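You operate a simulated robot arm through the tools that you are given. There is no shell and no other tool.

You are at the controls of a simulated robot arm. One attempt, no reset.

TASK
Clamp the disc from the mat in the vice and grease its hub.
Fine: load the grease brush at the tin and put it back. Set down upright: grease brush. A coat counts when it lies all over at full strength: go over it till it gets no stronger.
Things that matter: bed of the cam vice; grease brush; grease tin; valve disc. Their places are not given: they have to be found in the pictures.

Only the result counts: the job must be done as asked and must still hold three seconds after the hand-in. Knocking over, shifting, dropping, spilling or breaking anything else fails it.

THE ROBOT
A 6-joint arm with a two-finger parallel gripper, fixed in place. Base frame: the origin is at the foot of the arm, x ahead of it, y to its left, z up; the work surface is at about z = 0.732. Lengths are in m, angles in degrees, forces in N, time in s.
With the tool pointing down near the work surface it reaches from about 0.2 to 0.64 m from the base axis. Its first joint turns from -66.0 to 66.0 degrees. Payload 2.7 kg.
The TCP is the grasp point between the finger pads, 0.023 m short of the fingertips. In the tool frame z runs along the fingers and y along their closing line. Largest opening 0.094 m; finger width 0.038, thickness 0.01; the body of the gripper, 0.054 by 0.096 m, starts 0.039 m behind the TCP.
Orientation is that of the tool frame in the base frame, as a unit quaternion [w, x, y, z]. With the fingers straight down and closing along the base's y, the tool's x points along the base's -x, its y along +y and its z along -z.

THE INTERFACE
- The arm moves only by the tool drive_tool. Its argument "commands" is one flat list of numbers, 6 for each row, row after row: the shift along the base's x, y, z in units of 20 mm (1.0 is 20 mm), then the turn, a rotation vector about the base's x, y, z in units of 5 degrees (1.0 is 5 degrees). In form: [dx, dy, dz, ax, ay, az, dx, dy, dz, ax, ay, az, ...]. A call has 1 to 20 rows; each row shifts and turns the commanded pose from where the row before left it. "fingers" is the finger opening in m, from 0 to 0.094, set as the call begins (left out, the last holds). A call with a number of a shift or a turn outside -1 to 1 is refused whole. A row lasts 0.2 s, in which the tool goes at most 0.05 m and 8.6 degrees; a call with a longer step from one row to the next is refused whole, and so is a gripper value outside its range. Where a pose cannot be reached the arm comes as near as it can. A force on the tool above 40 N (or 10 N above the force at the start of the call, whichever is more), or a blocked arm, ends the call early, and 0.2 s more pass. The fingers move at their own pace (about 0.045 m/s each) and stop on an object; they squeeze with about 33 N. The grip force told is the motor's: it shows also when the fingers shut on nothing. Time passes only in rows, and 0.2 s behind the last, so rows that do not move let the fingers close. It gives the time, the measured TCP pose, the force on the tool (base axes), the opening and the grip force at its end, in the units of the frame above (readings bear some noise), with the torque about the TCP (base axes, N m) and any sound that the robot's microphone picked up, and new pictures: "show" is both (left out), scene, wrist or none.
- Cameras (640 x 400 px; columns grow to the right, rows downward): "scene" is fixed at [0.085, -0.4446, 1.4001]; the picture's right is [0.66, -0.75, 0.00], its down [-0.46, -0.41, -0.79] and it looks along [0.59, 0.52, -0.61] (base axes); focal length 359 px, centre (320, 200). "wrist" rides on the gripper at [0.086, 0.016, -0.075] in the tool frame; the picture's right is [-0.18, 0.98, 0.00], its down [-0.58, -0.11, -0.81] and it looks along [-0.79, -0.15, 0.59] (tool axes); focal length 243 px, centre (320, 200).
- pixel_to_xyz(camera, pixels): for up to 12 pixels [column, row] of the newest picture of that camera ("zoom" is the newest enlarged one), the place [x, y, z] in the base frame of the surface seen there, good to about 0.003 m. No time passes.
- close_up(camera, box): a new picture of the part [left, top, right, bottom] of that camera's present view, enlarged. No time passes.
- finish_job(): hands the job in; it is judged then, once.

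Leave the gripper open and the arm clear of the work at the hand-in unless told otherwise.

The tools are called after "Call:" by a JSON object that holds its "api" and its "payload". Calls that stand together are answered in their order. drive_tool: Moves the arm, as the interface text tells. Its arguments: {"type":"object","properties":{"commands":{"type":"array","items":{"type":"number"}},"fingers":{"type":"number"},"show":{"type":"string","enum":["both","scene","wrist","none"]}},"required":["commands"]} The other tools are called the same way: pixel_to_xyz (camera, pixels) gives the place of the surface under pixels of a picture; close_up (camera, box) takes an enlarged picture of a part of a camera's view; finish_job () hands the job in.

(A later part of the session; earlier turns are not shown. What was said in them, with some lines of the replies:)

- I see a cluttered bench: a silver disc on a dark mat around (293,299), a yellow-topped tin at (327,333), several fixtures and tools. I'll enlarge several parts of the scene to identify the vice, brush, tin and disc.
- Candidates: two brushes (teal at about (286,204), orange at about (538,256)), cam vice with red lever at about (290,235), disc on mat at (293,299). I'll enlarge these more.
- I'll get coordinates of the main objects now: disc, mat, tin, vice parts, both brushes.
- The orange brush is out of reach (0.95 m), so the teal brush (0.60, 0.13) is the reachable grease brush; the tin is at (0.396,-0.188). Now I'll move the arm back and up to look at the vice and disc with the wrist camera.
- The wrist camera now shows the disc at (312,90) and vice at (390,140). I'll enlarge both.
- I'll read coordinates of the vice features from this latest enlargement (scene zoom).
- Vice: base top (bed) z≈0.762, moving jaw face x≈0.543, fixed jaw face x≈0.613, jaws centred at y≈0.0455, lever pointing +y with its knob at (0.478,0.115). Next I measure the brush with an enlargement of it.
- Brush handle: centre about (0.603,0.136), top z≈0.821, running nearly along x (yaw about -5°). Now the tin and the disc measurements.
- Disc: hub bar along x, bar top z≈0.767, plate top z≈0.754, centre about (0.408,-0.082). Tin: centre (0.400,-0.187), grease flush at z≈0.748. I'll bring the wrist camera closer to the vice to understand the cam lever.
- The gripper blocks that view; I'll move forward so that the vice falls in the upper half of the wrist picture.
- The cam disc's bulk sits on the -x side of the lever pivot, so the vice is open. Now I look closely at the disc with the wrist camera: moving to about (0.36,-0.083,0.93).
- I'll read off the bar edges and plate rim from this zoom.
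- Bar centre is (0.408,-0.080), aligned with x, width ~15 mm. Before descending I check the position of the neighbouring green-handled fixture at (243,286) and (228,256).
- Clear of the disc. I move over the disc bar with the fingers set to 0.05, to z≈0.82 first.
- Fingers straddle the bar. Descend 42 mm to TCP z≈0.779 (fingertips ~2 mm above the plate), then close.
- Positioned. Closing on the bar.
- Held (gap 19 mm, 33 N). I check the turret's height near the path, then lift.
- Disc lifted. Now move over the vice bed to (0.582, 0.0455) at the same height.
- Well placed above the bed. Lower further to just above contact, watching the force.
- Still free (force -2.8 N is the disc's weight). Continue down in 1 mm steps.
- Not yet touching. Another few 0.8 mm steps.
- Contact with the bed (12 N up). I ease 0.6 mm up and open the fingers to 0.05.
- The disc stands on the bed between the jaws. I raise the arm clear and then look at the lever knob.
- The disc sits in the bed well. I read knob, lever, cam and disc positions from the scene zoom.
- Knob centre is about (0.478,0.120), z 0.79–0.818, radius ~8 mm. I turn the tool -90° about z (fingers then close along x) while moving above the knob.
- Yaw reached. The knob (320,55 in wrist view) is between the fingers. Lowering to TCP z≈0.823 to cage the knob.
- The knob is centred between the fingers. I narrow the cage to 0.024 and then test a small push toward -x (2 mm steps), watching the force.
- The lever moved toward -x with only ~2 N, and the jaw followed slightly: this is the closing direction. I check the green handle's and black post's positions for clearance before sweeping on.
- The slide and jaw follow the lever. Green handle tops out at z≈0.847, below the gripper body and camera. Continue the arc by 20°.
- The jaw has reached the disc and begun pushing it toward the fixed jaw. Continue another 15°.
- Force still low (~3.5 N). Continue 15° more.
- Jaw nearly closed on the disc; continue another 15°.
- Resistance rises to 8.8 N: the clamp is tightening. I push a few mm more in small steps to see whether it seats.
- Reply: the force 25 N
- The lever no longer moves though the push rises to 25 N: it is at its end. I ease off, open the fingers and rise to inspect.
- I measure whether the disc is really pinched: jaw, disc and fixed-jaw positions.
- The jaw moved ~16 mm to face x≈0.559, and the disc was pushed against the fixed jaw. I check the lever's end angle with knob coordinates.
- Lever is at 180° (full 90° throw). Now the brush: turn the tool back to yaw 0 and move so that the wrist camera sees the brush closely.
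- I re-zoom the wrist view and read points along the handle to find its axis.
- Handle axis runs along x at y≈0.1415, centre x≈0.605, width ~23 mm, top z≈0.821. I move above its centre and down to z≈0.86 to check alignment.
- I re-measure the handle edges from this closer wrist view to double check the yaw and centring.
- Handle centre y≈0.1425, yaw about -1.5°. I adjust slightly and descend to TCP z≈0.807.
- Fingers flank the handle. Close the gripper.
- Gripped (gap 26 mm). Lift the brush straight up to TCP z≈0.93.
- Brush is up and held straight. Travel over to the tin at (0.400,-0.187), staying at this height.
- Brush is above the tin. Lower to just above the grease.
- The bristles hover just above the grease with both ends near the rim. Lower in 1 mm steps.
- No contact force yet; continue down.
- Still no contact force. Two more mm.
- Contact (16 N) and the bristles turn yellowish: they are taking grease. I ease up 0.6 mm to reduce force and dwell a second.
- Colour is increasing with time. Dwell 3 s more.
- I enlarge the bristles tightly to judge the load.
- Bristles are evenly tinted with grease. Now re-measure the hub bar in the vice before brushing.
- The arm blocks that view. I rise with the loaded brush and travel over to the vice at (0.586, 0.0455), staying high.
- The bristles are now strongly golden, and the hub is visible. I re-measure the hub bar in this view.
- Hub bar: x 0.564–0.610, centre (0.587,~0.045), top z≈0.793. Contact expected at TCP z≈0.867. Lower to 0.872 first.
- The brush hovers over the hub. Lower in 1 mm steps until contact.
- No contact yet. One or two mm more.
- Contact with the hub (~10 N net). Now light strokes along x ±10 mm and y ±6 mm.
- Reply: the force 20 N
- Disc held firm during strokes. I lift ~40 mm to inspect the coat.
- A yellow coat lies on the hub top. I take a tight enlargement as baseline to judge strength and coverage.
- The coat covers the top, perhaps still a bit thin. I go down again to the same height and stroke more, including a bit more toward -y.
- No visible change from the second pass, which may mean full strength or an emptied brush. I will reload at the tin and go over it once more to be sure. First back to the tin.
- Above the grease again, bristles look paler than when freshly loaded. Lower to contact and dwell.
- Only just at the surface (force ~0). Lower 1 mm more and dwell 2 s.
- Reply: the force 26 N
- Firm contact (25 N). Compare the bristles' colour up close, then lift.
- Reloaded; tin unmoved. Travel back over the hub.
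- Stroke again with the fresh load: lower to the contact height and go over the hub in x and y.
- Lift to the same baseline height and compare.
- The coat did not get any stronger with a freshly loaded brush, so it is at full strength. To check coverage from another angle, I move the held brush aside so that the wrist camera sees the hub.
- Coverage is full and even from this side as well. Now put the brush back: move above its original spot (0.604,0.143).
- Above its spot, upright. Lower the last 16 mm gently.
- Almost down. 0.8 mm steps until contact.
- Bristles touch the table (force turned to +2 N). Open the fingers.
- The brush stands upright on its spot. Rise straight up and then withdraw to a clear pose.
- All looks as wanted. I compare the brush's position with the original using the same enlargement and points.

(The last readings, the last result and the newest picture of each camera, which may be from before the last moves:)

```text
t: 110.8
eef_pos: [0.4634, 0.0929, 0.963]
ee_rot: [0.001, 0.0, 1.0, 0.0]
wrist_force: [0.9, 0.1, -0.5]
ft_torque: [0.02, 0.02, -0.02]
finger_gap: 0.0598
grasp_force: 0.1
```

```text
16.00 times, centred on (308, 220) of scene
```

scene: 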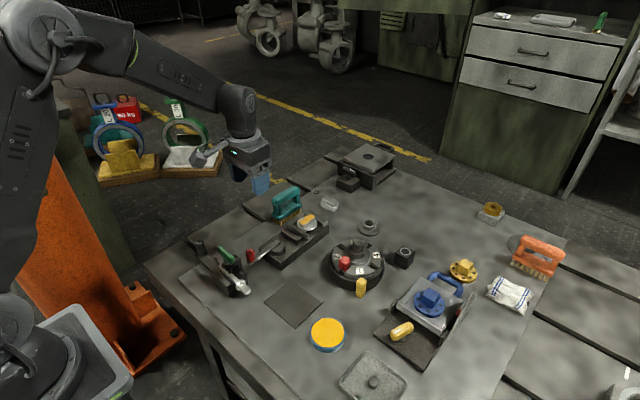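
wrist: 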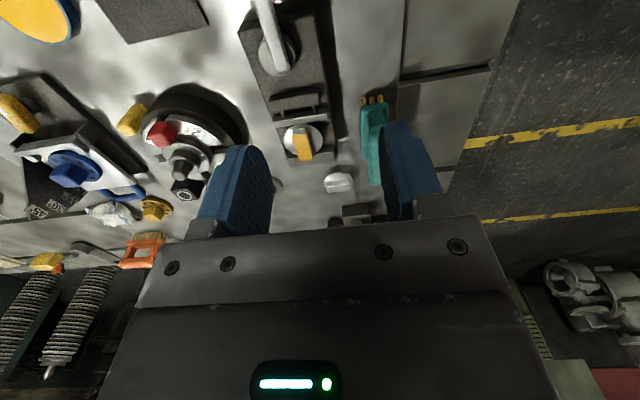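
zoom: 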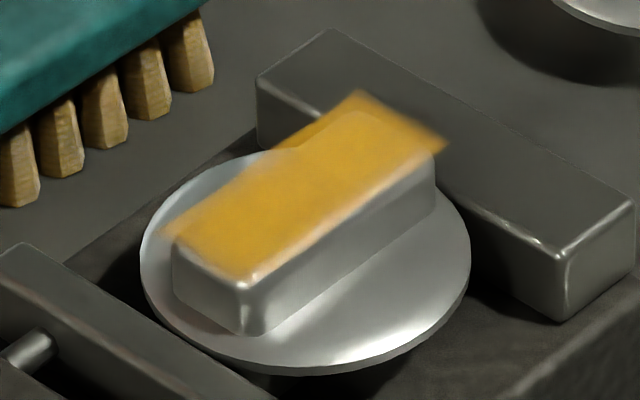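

Brush is back within about 1 mm. I take one last close look at the hub coat from above with the wrist camera.

Call:
{"api": "drive_tool", "payload": {"commands": [0.897, -0.44, -0.525, 0, 0, 0, 0.897, -0.44, -0.525, 0, 0, 0, 0.897, -0.44, -0.525, 0, 0, 0, 0.897, -0.44, -0.525, 0, 0, 0, 0.897, -0.44, -0.525, 0, 0, 0, 0.897, -0.44, -0.525, 0, 0, 0, 0, 0, 0, 0, 0, 0], "show": "wrist"}}

Call:
{"api": "close_up", "payload": {"camera": "wrist", "box": [270, 40, 390, 130]}}

```text
t: 112.4
eef_pos: [0.5721, 0.0398, 0.8985]
ee_rot: [0.0, -0.001, 1.0, 0.0]
wrist_force: [-0.2, 0.0, 0.2]
ft_torque: [-0.01, 0.03, -0.04]
finger_gap: 0.06
grasp_force: 0.1
```

wrist: 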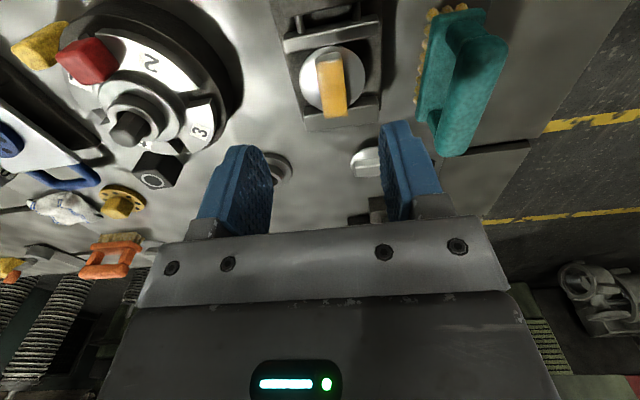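

```text
4.44 times, centred on (330, 85) of wrist
```

zoom: 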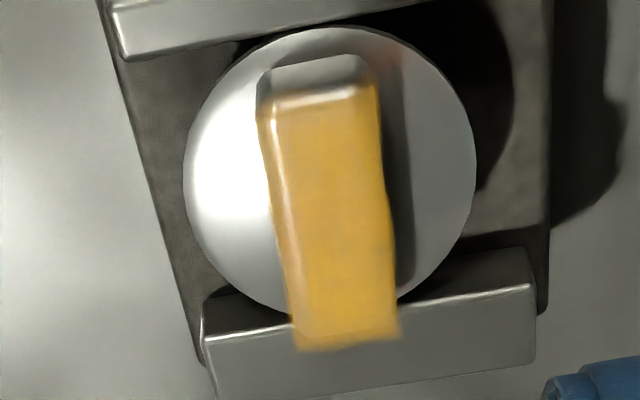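

The coat covers the whole hub top evenly, the disc is pinched between both jaws and the brush stands upright. I withdraw the arm up and back with open fingers.

Call:
{"api": "drive_tool", "payload": {"commands": [0, 0, 1, 0, 0, 0, 0, 0, 1, 0, 0, 0, 0, 0, 1, 0, 0, 0, 0, 0, 1, 0, 0, 0, 0, 0, 1, 0, 0, 0, 0, 0, 1, 0, 0, 0, -1, 0, 0.5, 0, 0, 0, -1, 0, 0.5, 0, 0, 0, -1, 0, 0, 0, 0, 0, -1, 0, 0, 0, 0, 0, -1, 0, 0, 0, 0, 0, -1, 0, 0, 0, 0, 0, -1, 0, 0, 0, 0, 0, -1, 0, 0, 0, 0, 0, -1, 0, 0, 0, 0, 0, 0, 0, 0, 0, 0, 0], "fingers": 0.094, "show": "scene"}}

Call:
{"api": "close_up", "payload": {"camera": "scene", "box": [180, 180, 400, 360]}}

```text
t: 115.8
eef_pos: [0.3909, 0.0398, 1.0395]
ee_rot: [0.001, 0.001, 1.0, 0.0]
wrist_force: [-1.1, -0.1, 0.0]
ft_torque: [-0.04, 0.0, -0.01]
finger_gap: 0.0937
grasp_force: 0.0
```

scene: 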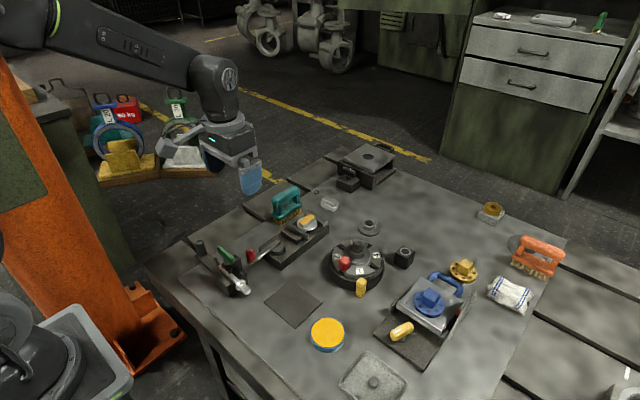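

```text
2.22 times, centred on (290, 270) of scene
```

zoom: 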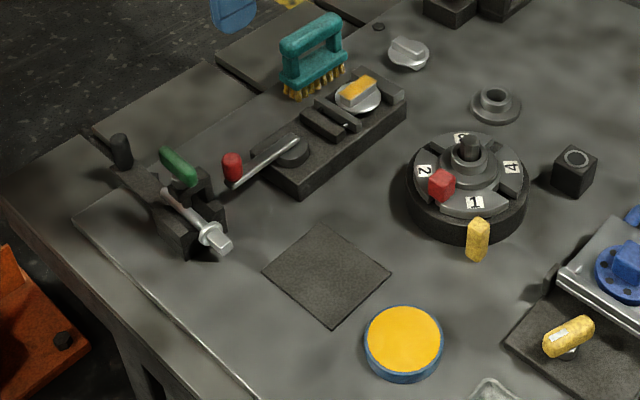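

The disc is clamped with the lever fully over and the hub is coated. The brush stands upright on its old spot, the tin and everything else is unmoved, and the gripper is open and clear. Handing in.

Call:
{"api": "finish_job", "payload": {}}

```text
The job is handed in.
```

The job is handed in: the disc from the mat is clamped in the cam vice and its hub is greased. I don't have the judging result.

- **Clamp:** The disc sits on the bed between both jaws. The lever went through its full 90° throw and would not move further at 25 N. The disc did not shift under sideways brushing forces of about 8 N.
- **Grease:** I used the teal brush; the orange one was out of reach. I loaded it at the tin and brushed the hub. A second pass, and a third after reloading, made the coat no stronger. Seen from the scene and wrist cameras, it covers the whole top of the hub evenly. The grease is on the top face only, not on the bar's sides.
- **Brush:** It is back upright, within a few millimetres of where it stood.
- **Everything else:** I saw nothing knocked over, shifted or spilled. The gripper is open and the arm is clear of the work.
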